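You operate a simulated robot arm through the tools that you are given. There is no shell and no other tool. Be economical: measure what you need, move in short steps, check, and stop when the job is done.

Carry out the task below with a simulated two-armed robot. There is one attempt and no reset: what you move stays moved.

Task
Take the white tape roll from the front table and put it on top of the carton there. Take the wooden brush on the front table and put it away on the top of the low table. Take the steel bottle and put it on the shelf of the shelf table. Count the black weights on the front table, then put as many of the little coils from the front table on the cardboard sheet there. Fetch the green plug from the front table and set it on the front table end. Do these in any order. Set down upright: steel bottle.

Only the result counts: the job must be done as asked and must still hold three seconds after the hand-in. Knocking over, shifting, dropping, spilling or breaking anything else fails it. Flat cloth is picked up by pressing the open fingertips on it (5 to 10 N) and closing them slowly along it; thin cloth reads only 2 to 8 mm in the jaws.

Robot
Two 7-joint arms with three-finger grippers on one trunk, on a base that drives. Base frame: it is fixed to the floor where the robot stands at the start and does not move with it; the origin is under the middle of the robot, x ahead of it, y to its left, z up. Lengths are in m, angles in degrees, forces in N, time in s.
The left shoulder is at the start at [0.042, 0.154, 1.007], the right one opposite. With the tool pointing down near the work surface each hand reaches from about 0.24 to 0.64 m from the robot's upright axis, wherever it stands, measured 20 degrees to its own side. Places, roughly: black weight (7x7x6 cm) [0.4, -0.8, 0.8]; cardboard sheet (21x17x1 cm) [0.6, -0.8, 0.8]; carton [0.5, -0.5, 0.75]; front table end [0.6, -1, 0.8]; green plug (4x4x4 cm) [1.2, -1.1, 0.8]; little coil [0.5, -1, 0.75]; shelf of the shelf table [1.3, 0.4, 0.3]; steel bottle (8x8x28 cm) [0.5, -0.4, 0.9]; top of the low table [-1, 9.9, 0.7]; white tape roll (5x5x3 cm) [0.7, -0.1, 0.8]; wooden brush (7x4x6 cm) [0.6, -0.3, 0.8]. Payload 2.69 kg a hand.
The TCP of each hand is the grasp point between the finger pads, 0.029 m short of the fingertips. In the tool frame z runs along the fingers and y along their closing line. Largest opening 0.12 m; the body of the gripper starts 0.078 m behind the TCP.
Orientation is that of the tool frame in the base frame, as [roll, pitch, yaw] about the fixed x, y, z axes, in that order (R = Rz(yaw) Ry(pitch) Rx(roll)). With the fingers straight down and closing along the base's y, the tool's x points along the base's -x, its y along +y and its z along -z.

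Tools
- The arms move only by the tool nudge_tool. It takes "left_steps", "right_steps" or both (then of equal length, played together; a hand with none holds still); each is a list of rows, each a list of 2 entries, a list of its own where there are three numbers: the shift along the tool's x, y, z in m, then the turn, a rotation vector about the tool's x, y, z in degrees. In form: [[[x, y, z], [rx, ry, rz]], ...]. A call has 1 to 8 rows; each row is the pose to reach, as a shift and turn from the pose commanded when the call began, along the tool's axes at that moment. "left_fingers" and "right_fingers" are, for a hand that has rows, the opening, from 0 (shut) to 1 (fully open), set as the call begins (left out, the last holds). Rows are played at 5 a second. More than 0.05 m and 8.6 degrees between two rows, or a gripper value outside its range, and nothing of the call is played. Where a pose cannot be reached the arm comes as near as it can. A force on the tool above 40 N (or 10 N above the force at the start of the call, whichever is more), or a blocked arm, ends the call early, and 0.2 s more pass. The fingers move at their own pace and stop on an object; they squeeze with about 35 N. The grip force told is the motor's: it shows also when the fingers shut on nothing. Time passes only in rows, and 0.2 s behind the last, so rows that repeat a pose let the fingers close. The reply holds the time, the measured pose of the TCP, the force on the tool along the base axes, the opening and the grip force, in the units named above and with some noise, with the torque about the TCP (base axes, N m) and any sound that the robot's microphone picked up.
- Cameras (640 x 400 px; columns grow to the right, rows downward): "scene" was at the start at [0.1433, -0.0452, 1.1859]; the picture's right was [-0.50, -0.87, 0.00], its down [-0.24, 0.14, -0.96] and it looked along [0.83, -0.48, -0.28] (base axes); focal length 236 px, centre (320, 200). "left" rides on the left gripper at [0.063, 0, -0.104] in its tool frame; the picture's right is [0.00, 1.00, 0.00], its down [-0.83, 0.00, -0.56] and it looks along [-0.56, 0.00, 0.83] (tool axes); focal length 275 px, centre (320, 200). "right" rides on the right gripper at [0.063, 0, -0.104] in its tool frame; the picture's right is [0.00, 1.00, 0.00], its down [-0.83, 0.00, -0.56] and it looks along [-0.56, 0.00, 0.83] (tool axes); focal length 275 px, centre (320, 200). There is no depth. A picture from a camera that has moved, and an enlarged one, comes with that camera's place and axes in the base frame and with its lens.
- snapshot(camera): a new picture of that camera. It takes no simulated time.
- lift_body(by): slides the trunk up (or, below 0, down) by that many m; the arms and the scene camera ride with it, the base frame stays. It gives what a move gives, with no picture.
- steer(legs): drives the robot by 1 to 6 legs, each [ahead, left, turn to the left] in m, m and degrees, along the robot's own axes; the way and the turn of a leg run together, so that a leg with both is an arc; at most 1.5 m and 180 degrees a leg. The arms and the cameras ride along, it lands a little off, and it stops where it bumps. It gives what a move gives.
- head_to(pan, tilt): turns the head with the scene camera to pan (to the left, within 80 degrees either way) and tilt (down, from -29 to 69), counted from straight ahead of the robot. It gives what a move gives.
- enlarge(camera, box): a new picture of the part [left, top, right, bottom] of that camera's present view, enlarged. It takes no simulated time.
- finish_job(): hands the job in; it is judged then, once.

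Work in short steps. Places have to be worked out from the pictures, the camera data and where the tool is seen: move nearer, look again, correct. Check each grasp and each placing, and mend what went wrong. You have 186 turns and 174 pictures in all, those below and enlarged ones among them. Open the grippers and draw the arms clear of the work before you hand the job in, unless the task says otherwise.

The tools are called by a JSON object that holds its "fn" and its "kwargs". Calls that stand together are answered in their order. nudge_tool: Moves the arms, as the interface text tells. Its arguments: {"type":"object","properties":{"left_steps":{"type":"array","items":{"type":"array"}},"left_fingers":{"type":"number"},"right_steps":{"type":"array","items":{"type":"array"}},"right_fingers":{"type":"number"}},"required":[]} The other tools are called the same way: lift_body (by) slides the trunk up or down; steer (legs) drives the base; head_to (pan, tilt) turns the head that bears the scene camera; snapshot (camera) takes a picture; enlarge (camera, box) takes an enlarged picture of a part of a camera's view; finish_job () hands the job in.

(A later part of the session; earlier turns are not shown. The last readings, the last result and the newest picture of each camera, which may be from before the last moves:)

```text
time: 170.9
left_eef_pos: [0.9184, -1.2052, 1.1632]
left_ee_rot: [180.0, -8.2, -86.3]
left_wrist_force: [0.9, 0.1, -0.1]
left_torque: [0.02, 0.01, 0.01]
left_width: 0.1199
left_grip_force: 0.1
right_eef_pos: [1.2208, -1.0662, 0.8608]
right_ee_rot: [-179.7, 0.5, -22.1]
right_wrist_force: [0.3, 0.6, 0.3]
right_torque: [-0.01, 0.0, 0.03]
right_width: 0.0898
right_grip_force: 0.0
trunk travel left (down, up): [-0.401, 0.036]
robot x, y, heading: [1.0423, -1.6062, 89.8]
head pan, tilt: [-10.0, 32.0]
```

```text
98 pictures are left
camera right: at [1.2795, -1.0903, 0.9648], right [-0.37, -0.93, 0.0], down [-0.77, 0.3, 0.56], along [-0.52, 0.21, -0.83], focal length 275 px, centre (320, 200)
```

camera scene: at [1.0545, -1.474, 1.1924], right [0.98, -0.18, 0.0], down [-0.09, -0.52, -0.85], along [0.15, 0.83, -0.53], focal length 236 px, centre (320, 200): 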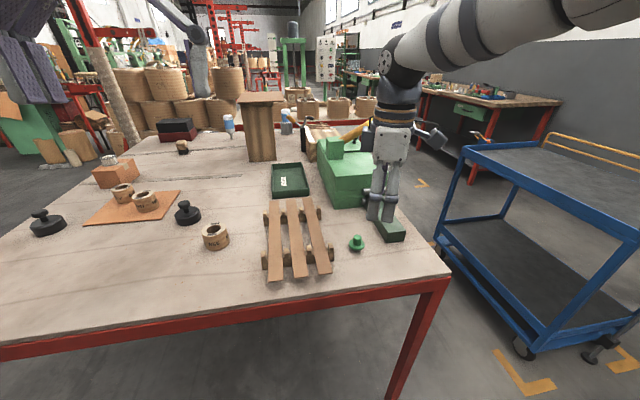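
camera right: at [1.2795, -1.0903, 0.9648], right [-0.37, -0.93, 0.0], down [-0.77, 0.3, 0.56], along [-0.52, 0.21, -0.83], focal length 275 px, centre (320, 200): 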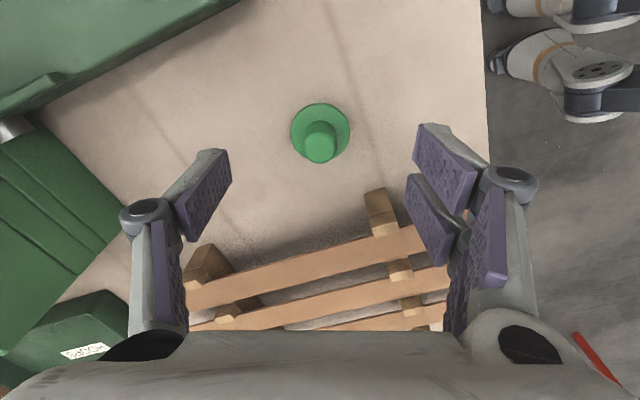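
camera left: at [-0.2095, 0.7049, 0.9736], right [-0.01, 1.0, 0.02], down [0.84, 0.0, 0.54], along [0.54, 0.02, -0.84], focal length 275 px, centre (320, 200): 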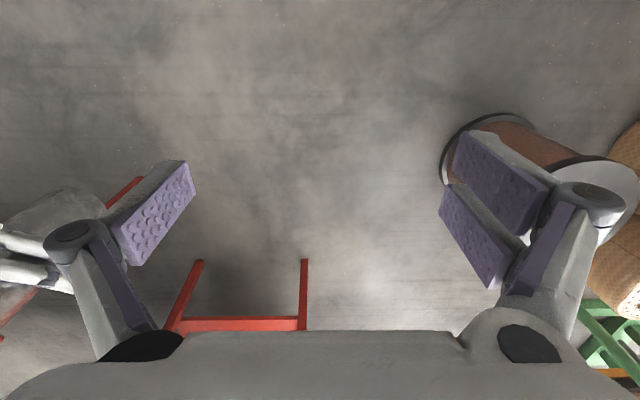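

Centred. Lower to z 0.814 and close.

{"fn": "nudge_tool", "kwargs": {"right_steps": [[[0, 0, 0.025], [0, 0, 0]], [[0, 0, 0.046], [0, 0, 0]], [[0, 0, 0.046], [0, 0, 0]]]}}

{"fn": "nudge_tool", "kwargs": {"right_steps": [[[0, 0, 0], [0, 0, 0]], [[0, 0, 0], [0, 0, 0]], [[0, 0, 0], [0, 0, 0]]], "right_fingers": 0}}

{"fn": "snapshot", "kwargs": {"camera": "right"}}

```text
time: 171.7
left_eef_pos: [0.9195, -1.205, 1.1635]
left_ee_rot: [-180.0, -8.4, -86.4]
left_wrist_force: [-1.0, 0.0, 0.2]
left_torque: [0.0, -0.01, 0.03]
left_width: 0.1202
left_grip_force: 0.1
right_eef_pos: [1.2206, -1.064, 0.8143]
right_ee_rot: [-179.7, 0.6, -22.0]
right_wrist_force: [0.1, 0.0, -0.6]
right_torque: [0.01, 0.01, 0.05]
right_width: 0.0902
right_grip_force: 0.1
trunk travel left (down, up): [-0.401, 0.036]
robot x, y, heading: [1.0404, -1.6098, 89.7]
head pan, tilt: [-10.0, 32.0]
```

```text
time: 172.5
left_eef_pos: [0.9195, -1.205, 1.1641]
left_ee_rot: [-180.0, -8.3, -86.3]
left_wrist_force: [0.7, -0.4, 0.1]
left_torque: [0.0, 0.0, 0.02]
left_width: 0.12
left_grip_force: 0.0
right_eef_pos: [1.2212, -1.0642, 0.814]
right_ee_rot: [-179.7, 0.4, -22.0]
right_wrist_force: [0.2, -0.2, 0.7]
right_torque: [-0.03, 0.0, 0.01]
right_width: 0.0348
right_grip_force: 34.9
trunk travel left (down, up): [-0.401, 0.036]
robot x, y, heading: [1.0441, -1.607, 90.0]
head pan, tilt: [-10.0, 32.0]
```

```text
97 pictures are left
camera right: at [1.2797, -1.0884, 0.9182], right [-0.37, -0.93, 0.0], down [-0.77, 0.3, 0.56], along [-0.52, 0.21, -0.83], focal length 275 px, centre (320, 200)
```

right: 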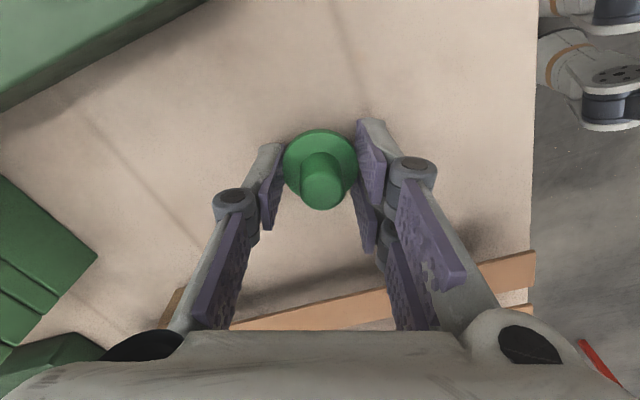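

Gripped (0.035). Lift and strafe back left toward (0.60, −1.03).

{"fn": "nudge_tool", "kwargs": {"right_steps": [[[0, 0, -0.04], [0, 0, 0]], [[0, 0, -0.08], [0, 0, 0]], [[0, 0, -0.11], [0, 0, 0]]]}}

{"fn": "snapshot", "kwargs": {"camera": "right"}}

{"fn": "steer", "kwargs": {"legs": [[0, 0.62, 0]]}}

{"fn": "nudge_tool", "kwargs": {"right_steps": [[[-0.015, -0.037, 0], [0, 0, 0]], [[-0.015, -0.037, 0.03], [0, 0, 0]], [[-0.015, -0.037, 0.06], [0, 0, 0]]]}}

{"fn": "snapshot", "kwargs": {"camera": "scene"}}

{"fn": "snapshot", "kwargs": {"camera": "right"}}

```text
time: 173.3
left_eef_pos: [0.918, -1.2066, 1.1636]
left_ee_rot: [-179.9, -8.3, -86.3]
left_wrist_force: [-0.8, -0.3, 0.4]
left_torque: [0.01, -0.02, -0.01]
left_width: 0.1203
left_grip_force: 0.1
right_eef_pos: [1.2223, -1.0649, 0.9272]
right_ee_rot: [-179.9, 0.6, -22.1]
right_wrist_force: [-0.6, -0.6, 0.1]
right_torque: [-0.01, 0.03, -0.04]
right_width: 0.0347
right_grip_force: 35.2
trunk travel left (down, up): [-0.401, 0.036]
robot x, y, heading: [1.0396, -1.6066, 89.9]
head pan, tilt: [-10.0, 32.0]
```

```text
96 pictures are left
camera right: at [1.2813, -1.0896, 1.0316], right [-0.37, -0.93, 0.0], down [-0.77, 0.3, 0.56], along [-0.52, 0.21, -0.83], focal length 275 px, centre (320, 200)
```

right: 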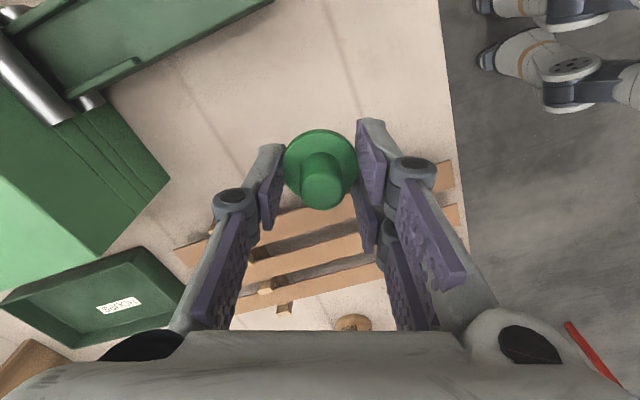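

```text
time: 178.6
left_eef_pos: [0.2897, -1.2051, 1.1638]
left_ee_rot: [180.0, -8.3, -86.2]
left_wrist_force: [0.6, 0.1, 0.6]
left_torque: [-0.02, 0.01, 0.0]
left_width: 0.1201
left_grip_force: 0.0
right_eef_pos: [0.5924, -1.0659, 0.9268]
right_ee_rot: [-179.7, 0.5, -22.0]
right_wrist_force: [1.2, 0.3, 0.1]
right_torque: [-0.04, -0.01, 0.01]
right_width: 0.035
right_grip_force: 35.3
trunk travel left (down, up): [-0.401, 0.036]
robot x, y, heading: [0.4115, -1.605, 90.2]
head pan, tilt: [-10.0, 32.0]
```

```text
time: 179.4
left_eef_pos: [0.2895, -1.2043, 1.1626]
left_ee_rot: [-179.9, -8.3, -86.2]
left_wrist_force: [-0.7, 0.9, -0.7]
left_torque: [-0.04, 0.04, -0.01]
left_width: 0.1198
left_grip_force: 0.1
right_eef_pos: [0.5917, -1.0208, 0.8676]
right_ee_rot: [-179.9, 0.6, -21.9]
right_wrist_force: [0.4, 0.2, -0.5]
right_torque: [-0.05, 0.01, 0.0]
right_width: 0.0346
right_grip_force: 35.5
trunk travel left (down, up): [-0.401, 0.036]
robot x, y, heading: [0.4094, -1.6083, 90.1]
head pan, tilt: [-10.0, 32.0]
```

```text
95 pictures are left
camera scene: at [0.425, -1.4726, 1.1922], right [0.98, -0.17, 0.0], down [-0.09, -0.52, -0.85], along [0.15, 0.83, -0.53], focal length 236 px, centre (320, 200)
```

scene: 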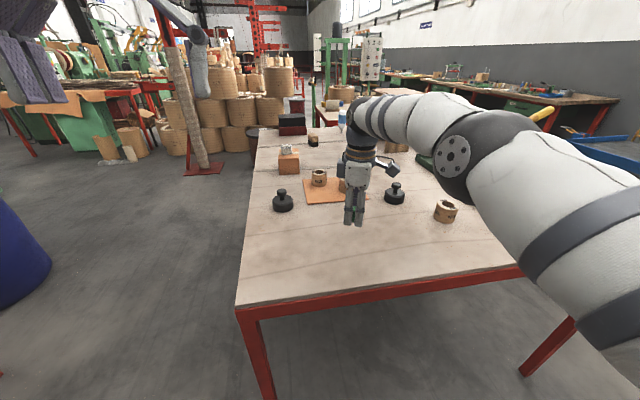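

```text
94 pictures are left
camera right: at [0.6507, -1.046, 0.9711], right [-0.37, -0.93, 0.0], down [-0.77, 0.3, 0.56], along [-0.52, 0.21, -0.83], focal length 275 px, centre (320, 200)
```

right: 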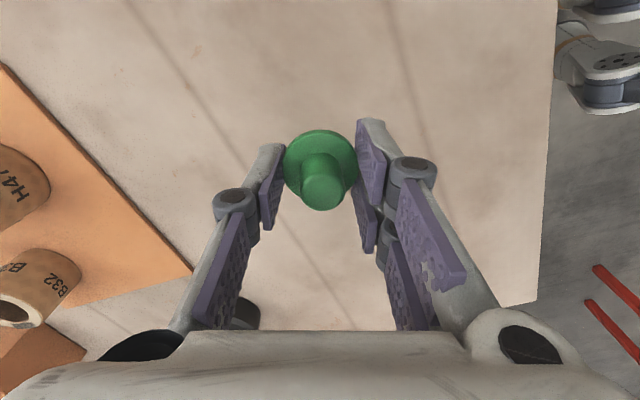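

Free table at the end there. Lower to where it was gripped (z 0.814) and release.

{"fn": "nudge_tool", "kwargs": {"right_steps": [[[0, 0, 0.03], [0, 0, 0]], [[0, 0, 0.05], [0, 0, 0]], [[0, 0, 0.0525], [0, 0, 0]], [[0, 0, 0.0525], [0, 0, 0]]]}}

{"fn": "nudge_tool", "kwargs": {"right_steps": [[[0, 0, 0.001], [0, 0, 0]], [[0, 0, 0.002], [0, 0, 0]]]}}

```text
time: 180.4
left_eef_pos: [0.2893, -1.2048, 1.1648]
left_ee_rot: [179.9, -8.3, -86.1]
left_wrist_force: [0.3, -0.1, -0.1]
left_torque: [0.0, 0.0, 0.0]
left_width: 0.1201
left_grip_force: 0.0
right_eef_pos: [0.5912, -1.0229, 0.8153]
right_ee_rot: [-179.8, 0.6, -22.0]
right_wrist_force: [0.2, -0.2, -0.7]
right_torque: [0.02, -0.02, -0.01]
right_width: 0.0347
right_grip_force: 34.8
trunk travel left (down, up): [-0.401, 0.036]
robot x, y, heading: [0.4136, -1.6044, 89.8]
head pan, tilt: [-10.0, 32.0]
```

```text
time: 181.0
left_eef_pos: [0.2897, -1.2051, 1.1644]
left_ee_rot: [-180.0, -8.3, -86.1]
left_wrist_force: [0.3, -0.2, -0.4]
left_torque: [-0.02, -0.01, 0.04]
left_width: 0.1201
left_grip_force: 0.0
right_eef_pos: [0.5918, -1.0232, 0.8133]
right_ee_rot: [-179.6, 0.5, -22.1]
right_wrist_force: [0.7, 0.0, 0.8]
right_torque: [0.03, -0.05, 0.02]
right_width: 0.035
right_grip_force: 34.6
trunk travel left (down, up): [-0.401, 0.036]
robot x, y, heading: [0.4108, -1.6074, 89.9]
head pan, tilt: [-10.0, 32.0]
```

Just at contact. One more millimetre, then open and rise.

{"fn": "nudge_tool", "kwargs": {"right_steps": [[[0, 0, 0.001], [0, 0, 0]], [[0, 0, 0.0015], [0, 0, 0]]]}}

{"fn": "nudge_tool", "kwargs": {"right_steps": [[[0, 0, 0], [0, 0, 0]], [[0, 0, 0], [0, 0, 0]], [[0, 0, 0], [0, 0, 0]]], "right_fingers": 0.7}}

{"fn": "nudge_tool", "kwargs": {"right_steps": [[[0, 0, -0.04], [0, 0, 0]], [[0, 0, -0.08], [0, 0, 0]], [[0, 0, -0.12], [0, 0, 0]], [[0, 0, -0.15], [0, 0, 0]]]}}

{"fn": "snapshot", "kwargs": {"camera": "right"}}

```text
time: 181.6
left_eef_pos: [0.2881, -1.2065, 1.1631]
left_ee_rot: [-180.0, -8.2, -86.3]
left_wrist_force: [0.6, -0.3, -0.8]
left_torque: [0.02, 0.01, 0.01]
left_width: 0.1201
left_grip_force: 0.0
right_eef_pos: [0.5919, -1.0242, 0.8133]
right_ee_rot: [-179.6, 0.7, -22.1]
right_wrist_force: [0.9, -2.2, 9.8]
right_torque: [-0.05, -0.02, 0.06]
right_width: 0.0349
right_grip_force: 34.9
trunk travel left (down, up): [-0.401, 0.036]
robot x, y, heading: [0.4104, -1.606, 90.1]
head pan, tilt: [-10.0, 32.0]
```

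```text
time: 182.4
left_eef_pos: [0.2888, -1.2058, 1.1637]
left_ee_rot: [-180.0, -8.3, -86.2]
left_wrist_force: [0.0, 1.3, -0.3]
left_torque: [-0.01, -0.01, 0.0]
left_width: 0.1198
left_grip_force: 0.0
right_eef_pos: [0.5913, -1.0239, 0.8119]
right_ee_rot: [-179.9, 0.6, -22.0]
right_wrist_force: [0.0, 0.1, 1.1]
right_torque: [0.01, 0.01, 0.01]
right_width: 0.0842
right_grip_force: 0.1
trunk travel left (down, up): [-0.401, 0.036]
robot x, y, heading: [0.4112, -1.6072, 90.1]
head pan, tilt: [-10.0, 32.0]
```

```text
time: 183.4
left_eef_pos: [0.2893, -1.2055, 1.1638]
left_ee_rot: [180.0, -8.2, -86.1]
left_wrist_force: [-0.2, -0.5, 0.2]
left_torque: [0.01, 0.02, 0.0]
left_width: 0.1201
left_grip_force: 0.0
right_eef_pos: [0.5921, -1.0331, 0.9608]
right_ee_rot: [-179.8, 0.6, -22.0]
right_wrist_force: [-0.3, -0.3, -0.6]
right_torque: [-0.02, -0.02, -0.02]
right_width: 0.084
right_grip_force: 0.1
right hand out of reach, approached as far as the arm can: row 4
trunk travel left (down, up): [-0.401, 0.036]
robot x, y, heading: [0.4074, -1.607, 89.9]
head pan, tilt: [-10.0, 32.0]
```

```text
93 pictures are left
camera right: at [0.6514, -1.0578, 1.0649], right [-0.37, -0.93, 0.0], down [-0.77, 0.3, 0.56], along [-0.52, 0.21, -0.83], focal length 275 px, centre (320, 200)
```

right: 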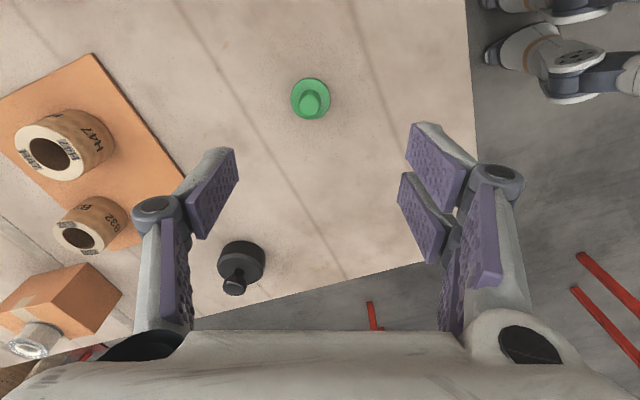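

Plug stands on the table end. Now the brush: back around to the front, facing ahead again.

{"fn": "steer", "kwargs": {"legs": [[0, 0.85, 0], [0, 0, -90], [0, 1.45, 0]]}}

{"fn": "head_to", "kwargs": {"pan": -5, "tilt": 25}}

{"fn": "snapshot", "kwargs": {"camera": "scene"}}

```text
time: 205.2
left_eef_pos: [-0.0778, -0.0057, 1.1637]
left_ee_rot: [-180.0, -8.3, -174.2]
left_wrist_force: [0.0, -0.1, -0.1]
left_torque: [0.02, 0.02, 0.0]
left_width: 0.1202
left_grip_force: 0.0
right_eef_pos: [0.105, -0.3024, 0.9606]
right_ee_rot: [-179.6, 0.5, -110.0]
right_wrist_force: [-0.4, -0.1, 0.4]
right_torque: [0.02, -0.02, 0.0]
right_width: 0.0841
right_grip_force: 0.1
trunk travel left (down, up): [-0.401, 0.036]
robot x, y, heading: [-0.474, -0.1435, 2.1]
head pan, tilt: [-10.0, 32.0]
```

```text
time: 205.9
left_eef_pos: [-0.077, -0.0047, 1.1635]
left_ee_rot: [179.9, -8.3, -174.2]
left_wrist_force: [-0.7, 0.0, 0.1]
left_torque: [0.01, 0.02, -0.01]
left_width: 0.1197
left_grip_force: 0.1
right_eef_pos: [0.1048, -0.3023, 0.9597]
right_ee_rot: [-179.8, 0.5, -110.0]
right_wrist_force: [-0.2, 0.8, 0.3]
right_torque: [-0.01, 0.03, 0.0]
right_width: 0.0841
right_grip_force: 0.1
trunk travel left (down, up): [-0.401, 0.036]
robot x, y, heading: [-0.4753, -0.1451, 2.2]
head pan, tilt: [-5.0, 25.0]
```

```text
92 pictures are left
camera scene: at [-0.3402, -0.1433, 1.2035], right [-0.05, -1.0, 0.0], down [-0.42, 0.02, -0.91], along [0.9, -0.05, -0.42], focal length 236 px, centre (320, 200)
```

scene: 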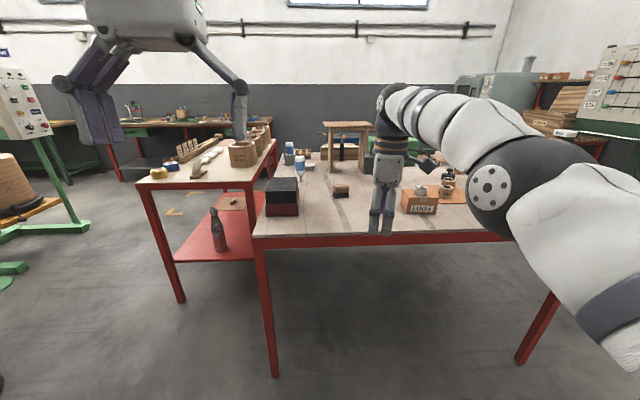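

Drive ahead toward the brush, straightening the heading.

{"fn": "steer", "kwargs": {"legs": [[0.42, 0.03, -2.1]]}}

{"fn": "snapshot", "kwargs": {"camera": "right"}}

{"fn": "enlarge", "kwargs": {"camera": "scene", "box": [180, 100, 460, 280]}}

```text
time: 208.4
left_eef_pos: [0.3445, 0.0207, 1.164]
left_ee_rot: [-180.0, -8.3, -176.0]
left_wrist_force: [1.0, -0.8, 0.2]
left_torque: [-0.02, -0.03, 0.01]
left_width: 0.1202
left_grip_force: 0.1
right_eef_pos: [0.5177, -0.28, 0.9608]
right_ee_rot: [-179.8, 0.5, -111.7]
right_wrist_force: [0.2, 0.4, 0.1]
right_torque: [0.0, 0.02, 0.04]
right_width: 0.0836
right_grip_force: 0.0
trunk travel left (down, up): [-0.401, 0.036]
robot x, y, heading: [-0.0577, -0.1019, 0.4]
head pan, tilt: [-5.0, 25.0]
```

```text
91 pictures are left
camera right: at [0.4938, -0.3402, 1.0639], right [-0.93, 0.36, 0.0], down [0.3, 0.77, 0.56], along [0.21, 0.52, -0.83], focal length 275 px, centre (320, 200)
```

right: 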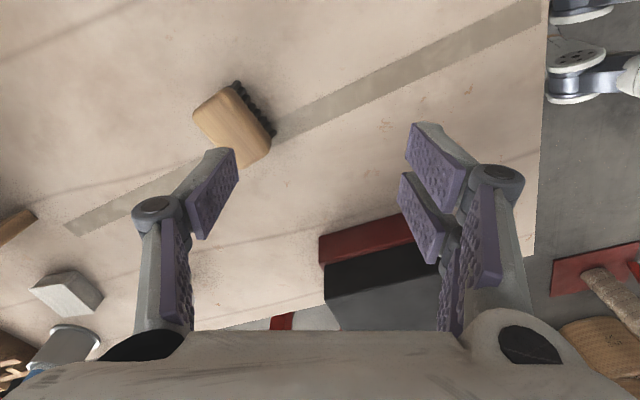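

```text
2.22 times, centred on (320, 190) of scene
camera zoom: at [0.0772, -0.1089, 1.2035], right [-0.08, -1.0, 0.0], down [-0.42, 0.03, -0.91], along [0.9, -0.07, -0.42], focal length 525 px, centre (320, 222)
```

zoom: 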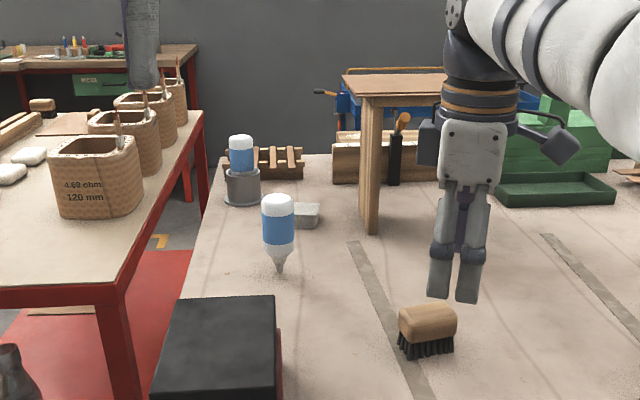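

Brush at about (0.595, −0.292), long side along y. I drive 6 cm ahead and turn the tool 29° further so it closes across the short side.

{"fn": "steer", "kwargs": {"legs": [[0.07, 0, -0.4]]}}

{"fn": "nudge_tool", "kwargs": {"right_steps": [[[0, 0, 0.01], [0, 0, -7.25]], [[0, 0, 0.02], [0, 0, -14.5]], [[0, 0, 0.03], [0, 0, -21.75]], [[0, 0, 0.04], [0, 0, -29]], [[0, 0, 0.04], [0, 0, -29]]]}}

{"fn": "snapshot", "kwargs": {"camera": "right"}}

```text
time: 209.5
left_eef_pos: [0.4138, 0.0192, 1.1629]
left_ee_rot: [-179.9, -8.3, -176.2]
left_wrist_force: [1.2, 0.0, -0.4]
left_torque: [0.0, -0.01, 0.02]
left_width: 0.1201
left_grip_force: 0.0
right_eef_pos: [0.5857, -0.2843, 0.9596]
right_ee_rot: [-179.8, 0.5, -112.0]
right_wrist_force: [0.5, -0.1, 0.3]
right_torque: [0.0, 0.02, 0.0]
right_width: 0.0841
right_grip_force: 0.0
trunk travel left (down, up): [-0.401, 0.036]
robot x, y, heading: [0.0107, -0.1057, -0.1]
head pan, tilt: [-5.0, 25.0]
```

```text
time: 210.7
left_eef_pos: [0.4134, 0.0188, 1.1629]
left_ee_rot: [180.0, -8.3, -176.1]
left_wrist_force: [0.3, -0.5, 0.0]
left_torque: [0.01, 0.0, -0.02]
left_width: 0.1199
left_grip_force: 0.1
right_eef_pos: [0.5841, -0.2841, 0.9207]
right_ee_rot: [-179.5, 0.4, -82.9]
right_wrist_force: [0.0, 0.0, 0.1]
right_torque: [-0.03, 0.01, 0.02]
right_width: 0.084
right_grip_force: 0.0
trunk travel left (down, up): [-0.401, 0.036]
robot x, y, heading: [0.0098, -0.1047, -0.1]
head pan, tilt: [-5.0, 25.0]
```

```text
89 pictures are left
camera right: at [0.5927, -0.3468, 1.0243], right [-0.99, -0.13, -0.01], down [-0.11, 0.82, 0.56], along [-0.06, 0.56, -0.83], focal length 275 px, centre (320, 200)
```

right: 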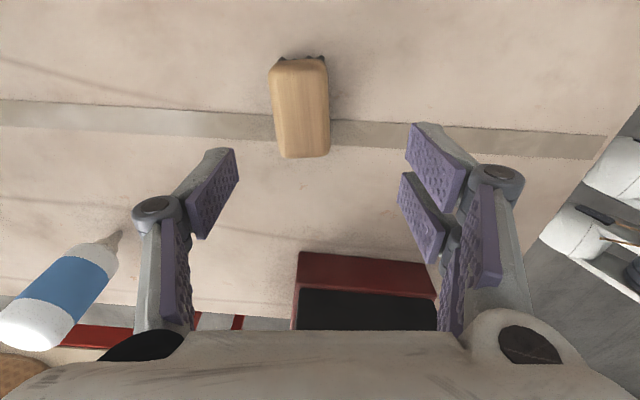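

Aligned. Shift 1.7 cm, lower to z≈0.816, close.

{"fn": "nudge_tool", "kwargs": {"right_steps": [[[0.006, -0.016, 0.02], [0, 0, 0]], [[0.006, -0.016, 0.06], [0, 0, 0]], [[0.006, -0.016, 0.1], [0, 0, 0]], [[0.006, -0.016, 0.105], [0, 0, 0]], [[0.006, -0.016, 0.105], [0, 0, 0]]]}}

{"fn": "nudge_tool", "kwargs": {"right_steps": [[[0, 0, 0], [0, 0, 0]], [[0, 0, 0], [0, 0, 0]], [[0, 0, 0], [0, 0, 0]]], "right_fingers": 0}}

{"fn": "snapshot", "kwargs": {"camera": "right"}}

```text
time: 211.9
left_eef_pos: [0.4135, 0.0181, 1.1636]
left_ee_rot: [180.0, -8.2, -176.2]
left_wrist_force: [-0.9, -0.7, -1.2]
left_torque: [-0.02, 0.0, 0.0]
left_width: 0.12
left_grip_force: 0.1
right_eef_pos: [0.602, -0.2864, 0.8156]
right_ee_rot: [-179.5, 0.3, -83.0]
right_wrist_force: [0.1, 0.4, 0.4]
right_torque: [-0.03, -0.02, 0.02]
right_width: 0.084
right_grip_force: 0.0
right hand out of reach, approached as far as the arm can: row 1
trunk travel left (down, up): [-0.401, 0.036]
robot x, y, heading: [0.0135, -0.1007, -0.3]
head pan, tilt: [-5.0, 25.0]
```

```text
time: 212.7
left_eef_pos: [0.4134, 0.0193, 1.1641]
left_ee_rot: [179.9, -8.3, -176.2]
left_wrist_force: [0.4, 0.2, -1.1]
left_torque: [0.02, -0.03, 0.01]
left_width: 0.12
left_grip_force: 0.1
right_eef_pos: [0.6029, -0.2863, 0.8167]
right_ee_rot: [-179.5, 0.5, -82.9]
right_wrist_force: [0.6, 0.0, 2.0]
right_torque: [0.05, -0.01, 0.02]
right_width: 0.0384
right_grip_force: 35.0
trunk travel left (down, up): [-0.401, 0.036]
robot x, y, heading: [0.0132, -0.1055, -0.4]
head pan, tilt: [-5.0, 25.0]
```

```text
88 pictures are left
camera right: at [0.6097, -0.3491, 0.9204], right [-0.99, -0.13, -0.01], down [-0.11, 0.82, 0.56], along [-0.06, 0.56, -0.83], focal length 275 px, centre (320, 200)
```

right: 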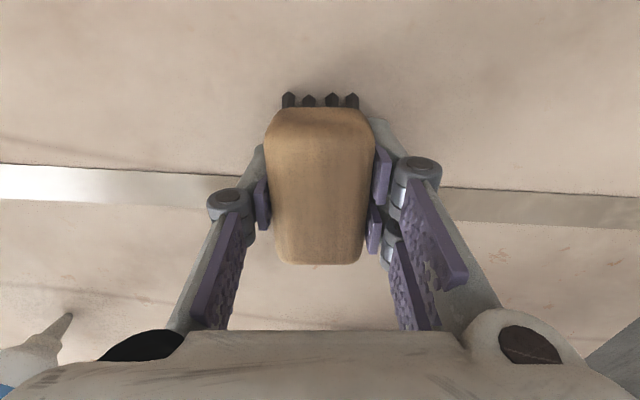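

Brush gripped. Lift, back off, and turn left to survey the way to the low table.

{"fn": "nudge_tool", "kwargs": {"right_steps": [[[0, 0, -0.04], [0, 0, 0]], [[0, 0, -0.08], [0, 0, 0]], [[0, 0, -0.12], [0, 0, 0]]]}}

{"fn": "steer", "kwargs": {"legs": [[-0.9, 0, 0], [0, 0, 90]]}}

{"fn": "head_to", "kwargs": {"pan": 0, "tilt": 12}}

{"fn": "snapshot", "kwargs": {"camera": "scene"}}

{"fn": "head_to", "kwargs": {"pan": 40, "tilt": 12}}

{"fn": "snapshot", "kwargs": {"camera": "scene"}}

```text
time: 213.5
left_eef_pos: [0.4137, 0.0186, 1.1645]
left_ee_rot: [179.9, -8.2, -176.2]
left_wrist_force: [-0.5, -0.2, 0.3]
left_torque: [0.02, 0.02, -0.01]
left_width: 0.12
left_grip_force: 0.1
right_eef_pos: [0.5924, -0.2916, 0.9344]
right_ee_rot: [-179.5, 0.3, -83.0]
right_wrist_force: [0.5, -0.4, -0.6]
right_torque: [0.0, 0.02, 0.0]
right_width: 0.0382
right_grip_force: 34.8
right hand out of reach, approached as far as the arm can: row 3
trunk travel left (down, up): [-0.401, 0.036]
robot x, y, heading: [0.012, -0.1036, -0.3]
head pan, tilt: [-5.0, 25.0]
```

```text
time: 218.0
left_eef_pos: [-0.4539, 0.0213, 1.1642]
left_ee_rot: [179.9, -8.2, -176.6]
left_wrist_force: [0.4, 0.1, -0.8]
left_torque: [-0.04, 0.05, 0.01]
left_width: 0.12
left_grip_force: 0.1
right_eef_pos: [-0.2773, -0.2897, 0.9341]
right_ee_rot: [-179.5, 0.3, -83.4]
right_wrist_force: [0.1, 0.1, -0.5]
right_torque: [0.01, 0.02, 0.0]
right_width: 0.0387
right_grip_force: 35.3
trunk travel left (down, up): [-0.401, 0.036]
robot x, y, heading: [-0.8562, -0.1001, -0.2]
head pan, tilt: [-5.0, 25.0]
stopped in leg 1: the robot was blocked; the commanded pose is now the measured one
```

```text
time: 218.7
left_eef_pos: [-0.4554, 0.0204, 1.1642]
left_ee_rot: [-179.9, -8.2, -176.5]
left_wrist_force: [0.3, 0.3, 0.1]
left_torque: [0.0, 0.01, -0.03]
left_width: 0.1201
left_grip_force: 0.1
right_eef_pos: [-0.2767, -0.2899, 0.9352]
right_ee_rot: [-179.5, 0.4, -83.3]
right_wrist_force: [-0.3, 0.4, -0.9]
right_torque: [-0.03, -0.01, 0.0]
right_width: 0.0383
right_grip_force: 34.6
trunk travel left (down, up): [-0.401, 0.036]
robot x, y, heading: [-0.8572, -0.0973, -0.2]
head pan, tilt: [0.0, 12.0]
```

```text
87 pictures are left
camera scene: at [-0.7221, -0.0978, 1.2246], right [-0.01, -1.0, 0.0], down [-0.21, 0.0, -0.98], along [0.98, -0.01, -0.21], focal length 236 px, centre (320, 200)
```

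scene: 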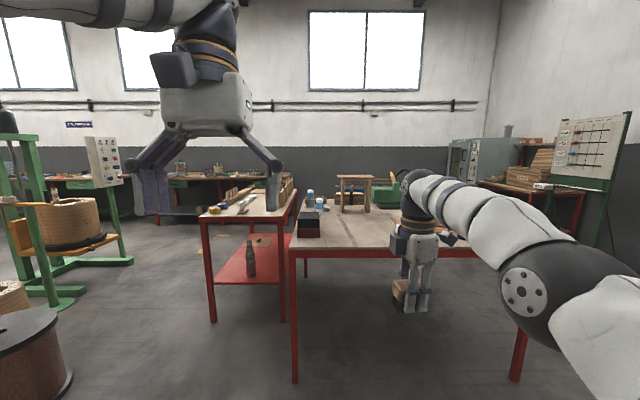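

```text
time: 219.8
left_eef_pos: [-0.4556, 0.0211, 1.1643]
left_ee_rot: [-179.9, -8.2, -176.5]
left_wrist_force: [0.5, 0.5, 0.3]
left_torque: [0.04, 0.01, -0.01]
left_width: 0.12
left_grip_force: 0.0
right_eef_pos: [-0.2771, -0.2893, 0.9339]
right_ee_rot: [-179.5, 0.5, -83.3]
right_wrist_force: [-0.6, 0.4, -0.1]
right_torque: [-0.04, 0.0, 0.02]
right_width: 0.0383
right_grip_force: 35.2
trunk travel left (down, up): [-0.401, 0.036]
robot x, y, heading: [-0.8535, -0.0974, -0.4]
head pan, tilt: [40.0, 12.0]
```

```text
86 pictures are left
camera scene: at [-0.7436, -0.0378, 1.2246], right [0.64, -0.77, 0.0], down [-0.16, -0.13, -0.98], along [0.75, 0.62, -0.21], focal length 236 px, centre (320, 200)
```

scene: 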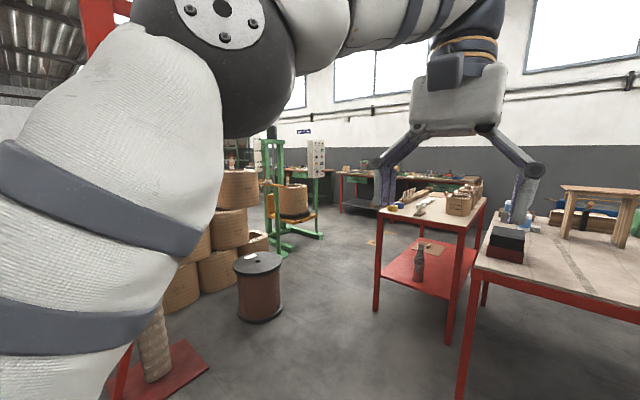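

Something is close behind at x≈−1.1. I move ahead 0.3 and turn left to look.

{"fn": "steer", "kwargs": {"legs": [[0.3, 0, 0], [0, 0, 90]]}}

{"fn": "head_to", "kwargs": {"pan": 10, "tilt": 10}}

{"fn": "snapshot", "kwargs": {"camera": "scene"}}

{"fn": "head_to", "kwargs": {"pan": 75, "tilt": 20}}

{"fn": "snapshot", "kwargs": {"camera": "scene"}}

```text
time: 225.7
left_eef_pos: [-0.6954, 0.2995, 1.1646]
left_ee_rot: [179.9, -8.3, -84.3]
left_wrist_force: [0.9, -0.6, -0.3]
left_torque: [0.0, -0.04, -0.03]
left_width: 0.12
left_grip_force: 0.0
right_eef_pos: [-0.3917, 0.4871, 0.9348]
right_ee_rot: [-179.6, 0.4, 8.7]
right_wrist_force: [-0.2, 0.0, -0.6]
right_torque: [0.02, 0.03, 0.01]
right_width: 0.0382
right_grip_force: 34.8
trunk travel left (down, up): [-0.401, 0.036]
robot x, y, heading: [-0.5632, -0.0955, 91.8]
head pan, tilt: [40.0, 12.0]
```

```text
time: 226.6
left_eef_pos: [-0.6961, 0.2996, 1.1653]
left_ee_rot: [-180.0, -8.1, -84.5]
left_wrist_force: [-1.0, -0.4, 0.2]
left_torque: [-0.01, 0.0, 0.0]
left_width: 0.1199
left_grip_force: 0.1
right_eef_pos: [-0.3918, 0.4876, 0.9349]
right_ee_rot: [-179.5, 0.5, 8.7]
right_wrist_force: [0.7, -0.3, -1.5]
right_torque: [0.01, -0.01, 0.02]
right_width: 0.0383
right_grip_force: 34.7
trunk travel left (down, up): [-0.401, 0.036]
robot x, y, heading: [-0.5625, -0.1002, 91.8]
head pan, tilt: [10.0, 10.0]
```

```text
85 pictures are left
camera scene: at [-0.5846, 0.0375, 1.2279], right [0.98, 0.2, 0.0], down [0.04, -0.17, -0.98], along [-0.2, 0.96, -0.17], focal length 236 px, centre (320, 200)
```

scene: 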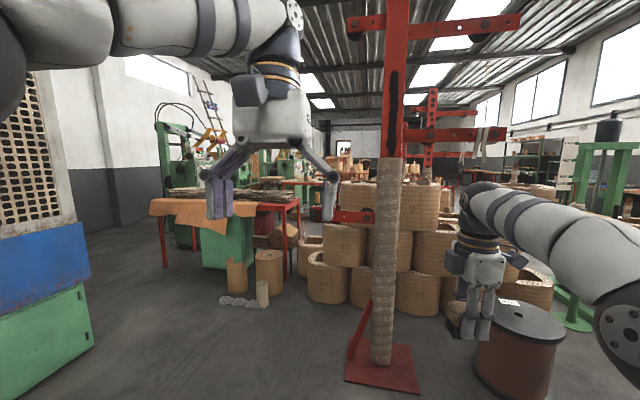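

```text
time: 228.0
left_eef_pos: [-0.6956, 0.2987, 1.1648]
left_ee_rot: [-179.9, -8.2, -84.5]
left_wrist_force: [2.1, 0.2, 0.3]
left_torque: [-0.04, -0.04, 0.03]
left_width: 0.1199
left_grip_force: 0.1
right_eef_pos: [-0.3909, 0.4875, 0.9344]
right_ee_rot: [-179.5, 0.4, 8.6]
right_wrist_force: [0.3, -0.1, 0.1]
right_torque: [0.01, 0.03, 0.02]
right_width: 0.0384
right_grip_force: 34.9
trunk travel left (down, up): [-0.401, 0.036]
robot x, y, heading: [-0.5646, -0.098, 91.5]
head pan, tilt: [75.0, 20.0]
```

```text
84 pictures are left
camera scene: at [-0.6563, -0.032, 1.2116], right [0.23, 0.97, 0.0], down [0.33, -0.08, -0.94], along [-0.91, 0.22, -0.34], focal length 236 px, centre (320, 200)
```

scene: 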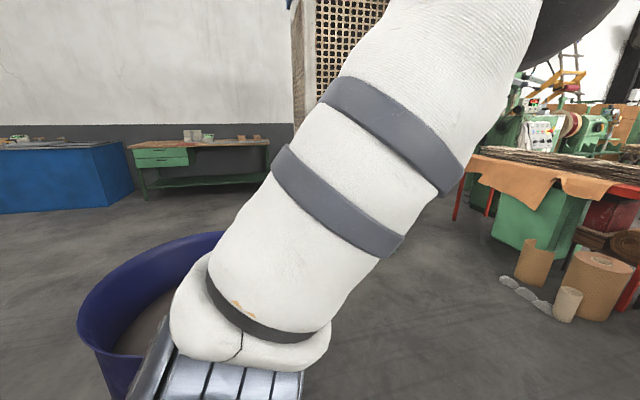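

A barrel is behind me and the way due +y is blocked by the gantry and coils. I look toward the gap between the spool and the shelf table.

{"fn": "head_to", "kwargs": {"pan": -35, "tilt": 15}}

{"fn": "snapshot", "kwargs": {"camera": "scene"}}

{"fn": "snapshot", "kwargs": {"camera": "scene"}}

```text
time: 229.9
left_eef_pos: [-0.6971, 0.2994, 1.1658]
left_ee_rot: [180.0, -8.3, -84.5]
left_wrist_force: [0.6, 0.4, 0.0]
left_torque: [0.02, 0.02, -0.01]
left_width: 0.1199
left_grip_force: 0.1
right_eef_pos: [-0.3905, 0.4868, 0.9351]
right_ee_rot: [-179.6, 0.4, 8.8]
right_wrist_force: [-0.7, 0.5, -1.2]
right_torque: [-0.04, 0.01, 0.02]
right_width: 0.0383
right_grip_force: 34.5
trunk travel left (down, up): [-0.401, 0.036]
robot x, y, heading: [-0.5622, -0.0969, 92.2]
head pan, tilt: [-35.0, 15.0]
```

```text
83 pictures are left
camera scene: at [-0.5145, 0.0245, 1.2197], right [0.84, -0.55, 0.0], down [-0.14, -0.22, -0.97], along [0.53, 0.81, -0.26], focal length 236 px, centre (320, 200)
```

scene: 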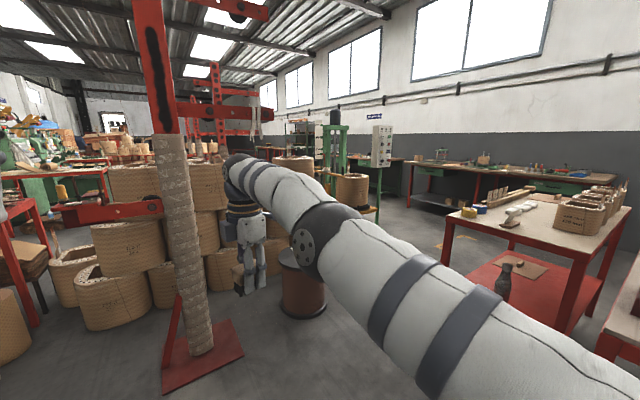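

```text
82 pictures are left
camera scene: at [-0.5145, 0.0245, 1.2197], right [0.84, -0.55, 0.0], down [-0.14, -0.22, -0.97], along [0.53, 0.81, -0.26], focal length 236 px, centre (320, 200)
```

scene: 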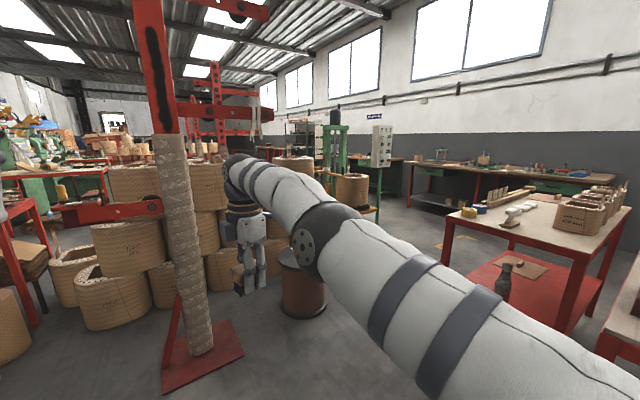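

The gap between spool (0.29, 1.41, r≈0.22) and the shelf table corner (0.81, 0.70) is about 0.66 m. I go to its entrance with heading 36° and look again.

{"fn": "steer", "kwargs": {"legs": [[0, 0, -56], [0.66, 0.18, 0]]}}

{"fn": "head_to", "kwargs": {"pan": 0, "tilt": 35}}

{"fn": "head_to", "kwargs": {"pan": 1, "tilt": 35}}

{"fn": "snapshot", "kwargs": {"camera": "scene"}}

```text
time: 236.2
left_eef_pos: [0.1501, 0.7594, 1.1632]
left_ee_rot: [-180.0, -8.2, -141.8]
left_wrist_force: [-0.7, 1.0, -0.5]
left_torque: [-0.01, 0.0, 0.01]
left_width: 0.1202
left_grip_force: 0.1
right_eef_pos: [0.474, 0.6055, 0.9336]
right_ee_rot: [-179.5, 0.5, -48.5]
right_wrist_force: [1.1, -0.6, -1.0]
right_torque: [0.02, 0.02, 0.01]
right_width: 0.0382
right_grip_force: 35.2
trunk travel left (down, up): [-0.401, 0.036]
robot x, y, heading: [-0.1087, 0.4307, 34.6]
head pan, tilt: [-35.0, 15.0]
```

```text
time: 237.2
left_eef_pos: [0.1507, 0.7598, 1.165]
left_ee_rot: [180.0, -8.2, -141.9]
left_wrist_force: [-0.1, -0.2, 1.7]
left_torque: [-0.02, -0.01, 0.0]
left_width: 0.12
left_grip_force: 0.1
right_eef_pos: [0.474, 0.6046, 0.9339]
right_ee_rot: [-179.5, 0.4, -48.4]
right_wrist_force: [0.0, 0.1, -1.3]
right_torque: [0.02, -0.02, 0.04]
right_width: 0.0383
right_grip_force: 34.8
trunk travel left (down, up): [-0.401, 0.036]
robot x, y, heading: [-0.1142, 0.4293, 34.3]
head pan, tilt: [0.0, 35.0]
```

```text
time: 237.8
left_eef_pos: [0.151, 0.759, 1.1653]
left_ee_rot: [-180.0, -8.2, -141.8]
left_wrist_force: [-0.2, 0.0, 0.4]
left_torque: [0.05, -0.01, 0.01]
left_width: 0.12
left_grip_force: 0.1
right_eef_pos: [0.473, 0.6057, 0.9347]
right_ee_rot: [-179.5, 0.4, -48.5]
right_wrist_force: [-0.4, -0.1, -1.8]
right_torque: [0.02, 0.02, 0.0]
right_width: 0.0383
right_grip_force: 34.8
trunk travel left (down, up): [-0.401, 0.036]
robot x, y, heading: [-0.1065, 0.4338, 34.4]
head pan, tilt: [1.0, 35.0]
```

```text
81 pictures are left
camera scene: at [-0.0053, 0.5092, 1.1878], right [0.58, -0.81, 0.0], down [-0.47, -0.33, -0.82], along [0.67, 0.47, -0.57], focal length 236 px, centre (320, 200)
```

scene: 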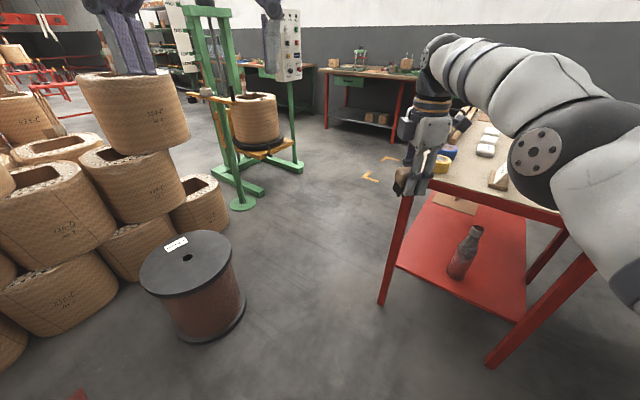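

Gap is about 0.7 m and the line runs through its middle. I drive on in two legs and look.

{"fn": "steer", "kwargs": {"legs": [[0.5, 0.035, 0], [0.75, 0.05, 0]]}}

{"fn": "head_to", "kwargs": {"pan": 45, "tilt": 15}}

{"fn": "head_to", "kwargs": {"pan": 46, "tilt": 15}}

{"fn": "snapshot", "kwargs": {"camera": "scene"}}

```text
time: 244.5
left_eef_pos: [1.1465, 1.5295, 1.165]
left_ee_rot: [180.0, -8.2, -142.5]
left_wrist_force: [0.0, -0.2, -0.9]
left_torque: [0.02, 0.03, 0.0]
left_width: 0.1202
left_grip_force: 0.1
right_eef_pos: [1.4683, 1.3699, 0.9342]
right_ee_rot: [-179.5, 0.4, -49.2]
right_wrist_force: [-0.4, -0.5, -0.4]
right_torque: [0.02, -0.01, 0.01]
right_width: 0.0384
right_grip_force: 34.8
trunk travel left (down, up): [-0.401, 0.036]
robot x, y, heading: [0.8818, 1.2026, 33.7]
head pan, tilt: [1.0, 35.0]
```

```text
time: 245.6
left_eef_pos: [1.1461, 1.5286, 1.1639]
left_ee_rot: [180.0, -8.3, -142.5]
left_wrist_force: [-0.2, 0.0, 0.9]
left_torque: [0.0, -0.03, 0.0]
left_width: 0.1201
left_grip_force: 0.0
right_eef_pos: [1.4679, 1.37, 0.9342]
right_ee_rot: [-179.5, 0.5, -49.3]
right_wrist_force: [0.5, 0.1, -0.6]
right_torque: [0.0, -0.02, 0.01]
right_width: 0.0383
right_grip_force: 35.2
trunk travel left (down, up): [-0.401, 0.036]
robot x, y, heading: [0.8816, 1.2046, 33.7]
head pan, tilt: [45.0, 15.0]
```

```text
time: 246.2
left_eef_pos: [1.1484, 1.5295, 1.1643]
left_ee_rot: [180.0, -8.1, -142.5]
left_wrist_force: [-0.5, 0.0, -0.5]
left_torque: [0.0, 0.05, 0.0]
left_width: 0.12
left_grip_force: 0.1
right_eef_pos: [1.4683, 1.3716, 0.936]
right_ee_rot: [-179.5, 0.4, -49.2]
right_wrist_force: [-0.8, 0.6, -0.4]
right_torque: [-0.01, 0.0, -0.01]
right_width: 0.0383
right_grip_force: 34.6
trunk travel left (down, up): [-0.401, 0.036]
robot x, y, heading: [0.8823, 1.2023, 33.6]
head pan, tilt: [46.0, 15.0]
```

```text
80 pictures are left
camera scene: at [0.9322, 1.3225, 1.2198], right [0.98, -0.18, 0.0], down [-0.05, -0.25, -0.97], along [0.17, 0.95, -0.26], focal length 236 px, centre (320, 200)
```

scene: 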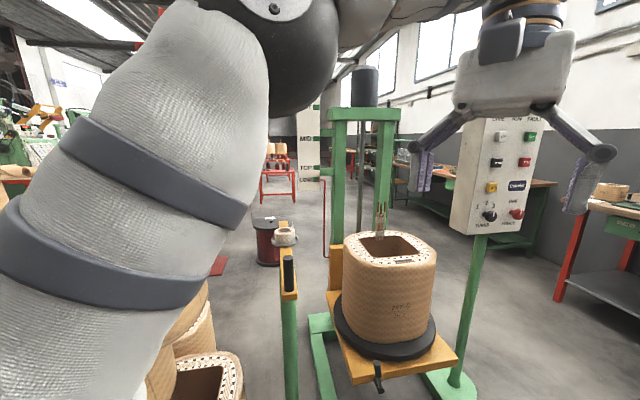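

Through the gap. I slide along +x in front of the winding frame, then turn to face +y.

{"fn": "steer", "kwargs": {"legs": [[0.96, -0.64, 0]]}}

{"fn": "head_to", "kwargs": {"pan": 50, "tilt": 15}}

{"fn": "snapshot", "kwargs": {"camera": "scene"}}

{"fn": "head_to", "kwargs": {"pan": 0, "tilt": 20}}

{"fn": "snapshot", "kwargs": {"camera": "scene"}}

```text
time: 252.1
left_eef_pos: [2.3032, 1.5346, 1.1644]
left_ee_rot: [180.0, -8.1, -142.2]
left_wrist_force: [0.5, 0.1, -0.4]
left_torque: [0.02, 0.0, 0.0]
left_width: 0.1198
left_grip_force: 0.1
right_eef_pos: [2.6258, 1.3785, 0.9351]
right_ee_rot: [-179.6, 0.4, -49.0]
right_wrist_force: [-1.5, 0.0, -0.4]
right_torque: [-0.02, 0.01, 0.0]
right_width: 0.0385
right_grip_force: 35.4
trunk travel left (down, up): [-0.401, 0.036]
robot x, y, heading: [2.0393, 1.2113, 33.9]
head pan, tilt: [46.0, 15.0]
```

```text
time: 252.8
left_eef_pos: [2.3044, 1.5341, 1.1657]
left_ee_rot: [-179.9, -8.2, -142.2]
left_wrist_force: [-0.1, -0.7, -0.2]
left_torque: [0.01, 0.0, 0.0]
left_width: 0.12
left_grip_force: 0.0
right_eef_pos: [2.6256, 1.3783, 0.9337]
right_ee_rot: [-179.5, 0.4, -48.9]
right_wrist_force: [0.6, -0.1, -1.5]
right_torque: [0.0, -0.01, -0.01]
right_width: 0.0383
right_grip_force: 34.3
trunk travel left (down, up): [-0.401, 0.036]
robot x, y, heading: [2.037, 1.2093, 33.8]
head pan, tilt: [50.0, 15.0]
```

```text
79 pictures are left
camera scene: at [2.0838, 1.3281, 1.2198], right [0.99, -0.1, 0.0], down [-0.03, -0.26, -0.97], along [0.1, 0.96, -0.26], focal length 236 px, centre (320, 200)
```

scene: 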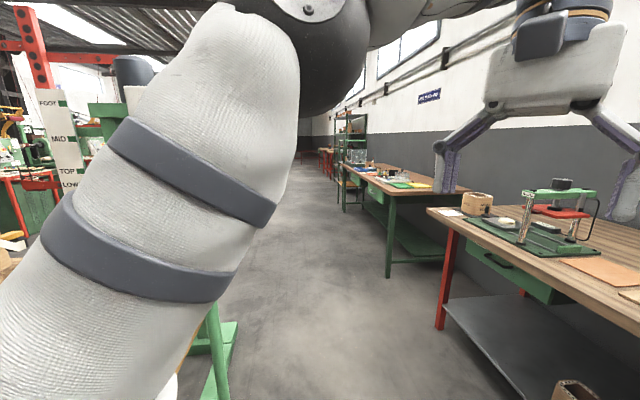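

```text
time: 253.9
left_eef_pos: [2.3035, 1.5345, 1.1645]
left_ee_rot: [-180.0, -8.3, -142.2]
left_wrist_force: [-0.1, -0.8, -0.9]
left_torque: [0.0, -0.03, 0.01]
left_width: 0.1197
left_grip_force: 0.0
right_eef_pos: [2.626, 1.3787, 0.934]
right_ee_rot: [-179.5, 0.4, -49.0]
right_wrist_force: [0.8, 0.3, -0.3]
right_torque: [0.02, 0.03, 0.03]
right_width: 0.0381
right_grip_force: 35.1
trunk travel left (down, up): [-0.401, 0.036]
robot x, y, heading: [2.038, 1.2087, 34.1]
head pan, tilt: [0.0, 20.0]
```

```text
78 pictures are left
camera scene: at [2.1512, 1.2874, 1.2116], right [0.56, -0.83, 0.0], down [-0.28, -0.19, -0.94], along [0.78, 0.53, -0.34], focal length 236 px, centre (320, 200)
```

scene: 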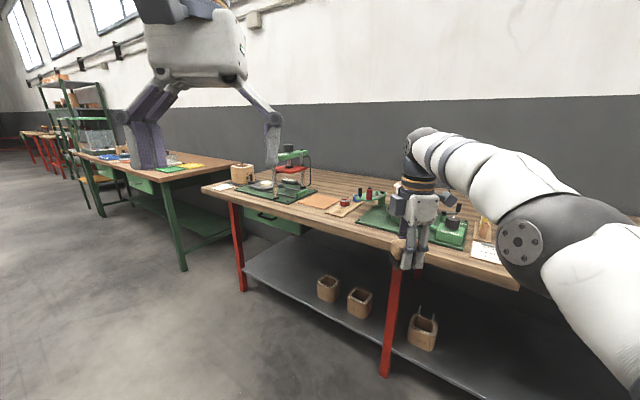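

A clear corridor runs along +y at x≈1.9–2.85. I turn to face it, centre at x≈2.35 and drive.

{"fn": "steer", "kwargs": {"legs": [[0, 0, 56], [0, -0.3, 0], [1.2, 0, 0]]}}

{"fn": "head_to", "kwargs": {"pan": 20, "tilt": 12}}

{"fn": "snapshot", "kwargs": {"camera": "scene"}}

```text
time: 264.9
left_eef_pos: [2.2203, 2.7988, 1.1638]
left_ee_rot: [180.0, -8.2, -86.3]
left_wrist_force: [0.1, 0.7, -0.1]
left_torque: [-0.03, -0.02, 0.01]
left_width: 0.12
left_grip_force: 0.0
right_eef_pos: [2.5298, 2.9774, 0.9343]
right_ee_rot: [-179.5, 0.3, 7.0]
right_wrist_force: [-0.7, 0.3, -1.3]
right_torque: [-0.03, 0.01, 0.01]
right_width: 0.0385
right_grip_force: 35.1
trunk travel left (down, up): [-0.401, 0.036]
robot x, y, heading: [2.3439, 2.3985, 89.5]
head pan, tilt: [0.0, 20.0]
```

```text
time: 265.8
left_eef_pos: [2.2189, 2.7981, 1.1652]
left_ee_rot: [-179.9, -8.2, -86.2]
left_wrist_force: [-0.1, 0.7, 0.2]
left_torque: [0.01, 0.02, -0.02]
left_width: 0.1199
left_grip_force: 0.0
right_eef_pos: [2.5285, 2.9777, 0.9345]
right_ee_rot: [-179.4, 0.5, 7.0]
right_wrist_force: [0.6, 0.4, -0.7]
right_torque: [-0.03, -0.04, -0.01]
right_width: 0.0384
right_grip_force: 34.8
trunk travel left (down, up): [-0.401, 0.036]
robot x, y, heading: [2.3399, 2.398, 89.6]
head pan, tilt: [20.0, 12.0]
```

```text
77 pictures are left
camera scene: at [2.3076, 2.53, 1.2246], right [0.94, 0.34, 0.0], down [0.07, -0.2, -0.98], along [-0.33, 0.92, -0.21], focal length 236 px, centre (320, 200)
```

scene: 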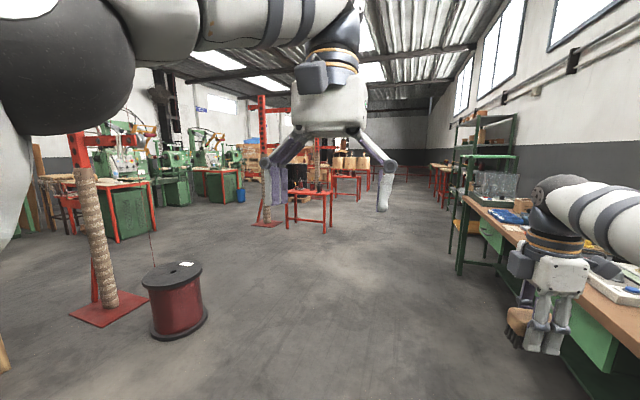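

Open floor ahead. I drive on about 2.8 m, drifting left a little, and look again.

{"fn": "steer", "kwargs": {"legs": [[1.4, 0.35, 0], [1.4, 0.35, 0]]}}

{"fn": "head_to", "kwargs": {"pan": 21, "tilt": 10}}

{"fn": "snapshot", "kwargs": {"camera": "scene"}}

```text
time: 279.8
left_eef_pos: [1.552, 5.6223, 1.164]
left_ee_rot: [-179.9, -8.2, -86.6]
left_wrist_force: [0.5, -0.2, -0.4]
left_torque: [0.0, -0.01, 0.03]
left_width: 0.1202
left_grip_force: 0.2
right_eef_pos: [1.8633, 5.8002, 0.9347]
right_ee_rot: [-179.5, 0.4, 6.8]
right_wrist_force: [-0.7, 0.0, -1.4]
right_torque: [-0.01, 0.02, -0.01]
right_width: 0.0384
right_grip_force: 34.8
trunk travel left (down, up): [-0.401, 0.036]
robot x, y, heading: [1.6689, 5.2228, 89.7]
head pan, tilt: [20.0, 12.0]
```

```text
time: 280.4
left_eef_pos: [1.5519, 5.6223, 1.1655]
left_ee_rot: [-180.0, -8.2, -86.6]
left_wrist_force: [1.0, -0.3, 0.1]
left_torque: [-0.01, -0.01, 0.01]
left_width: 0.1201
left_grip_force: 0.0
right_eef_pos: [1.8637, 5.8007, 0.9345]
right_ee_rot: [-179.4, 0.5, 6.7]
right_wrist_force: [0.3, -0.2, -0.6]
right_torque: [-0.01, 0.03, -0.02]
right_width: 0.0384
right_grip_force: 35.4
trunk travel left (down, up): [-0.401, 0.036]
robot x, y, heading: [1.67, 5.2221, 89.4]
head pan, tilt: [21.0, 10.0]
```

```text
76 pictures are left
camera scene: at [1.6369, 5.3529, 1.2279], right [0.94, 0.35, 0.0], down [0.06, -0.16, -0.98], along [-0.35, 0.92, -0.17], focal length 236 px, centre (320, 200)
```

scene: 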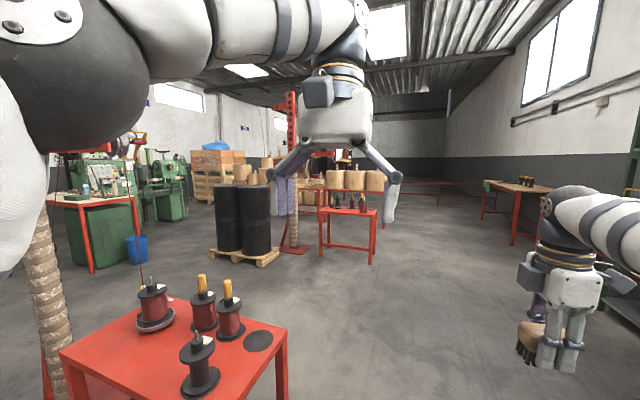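

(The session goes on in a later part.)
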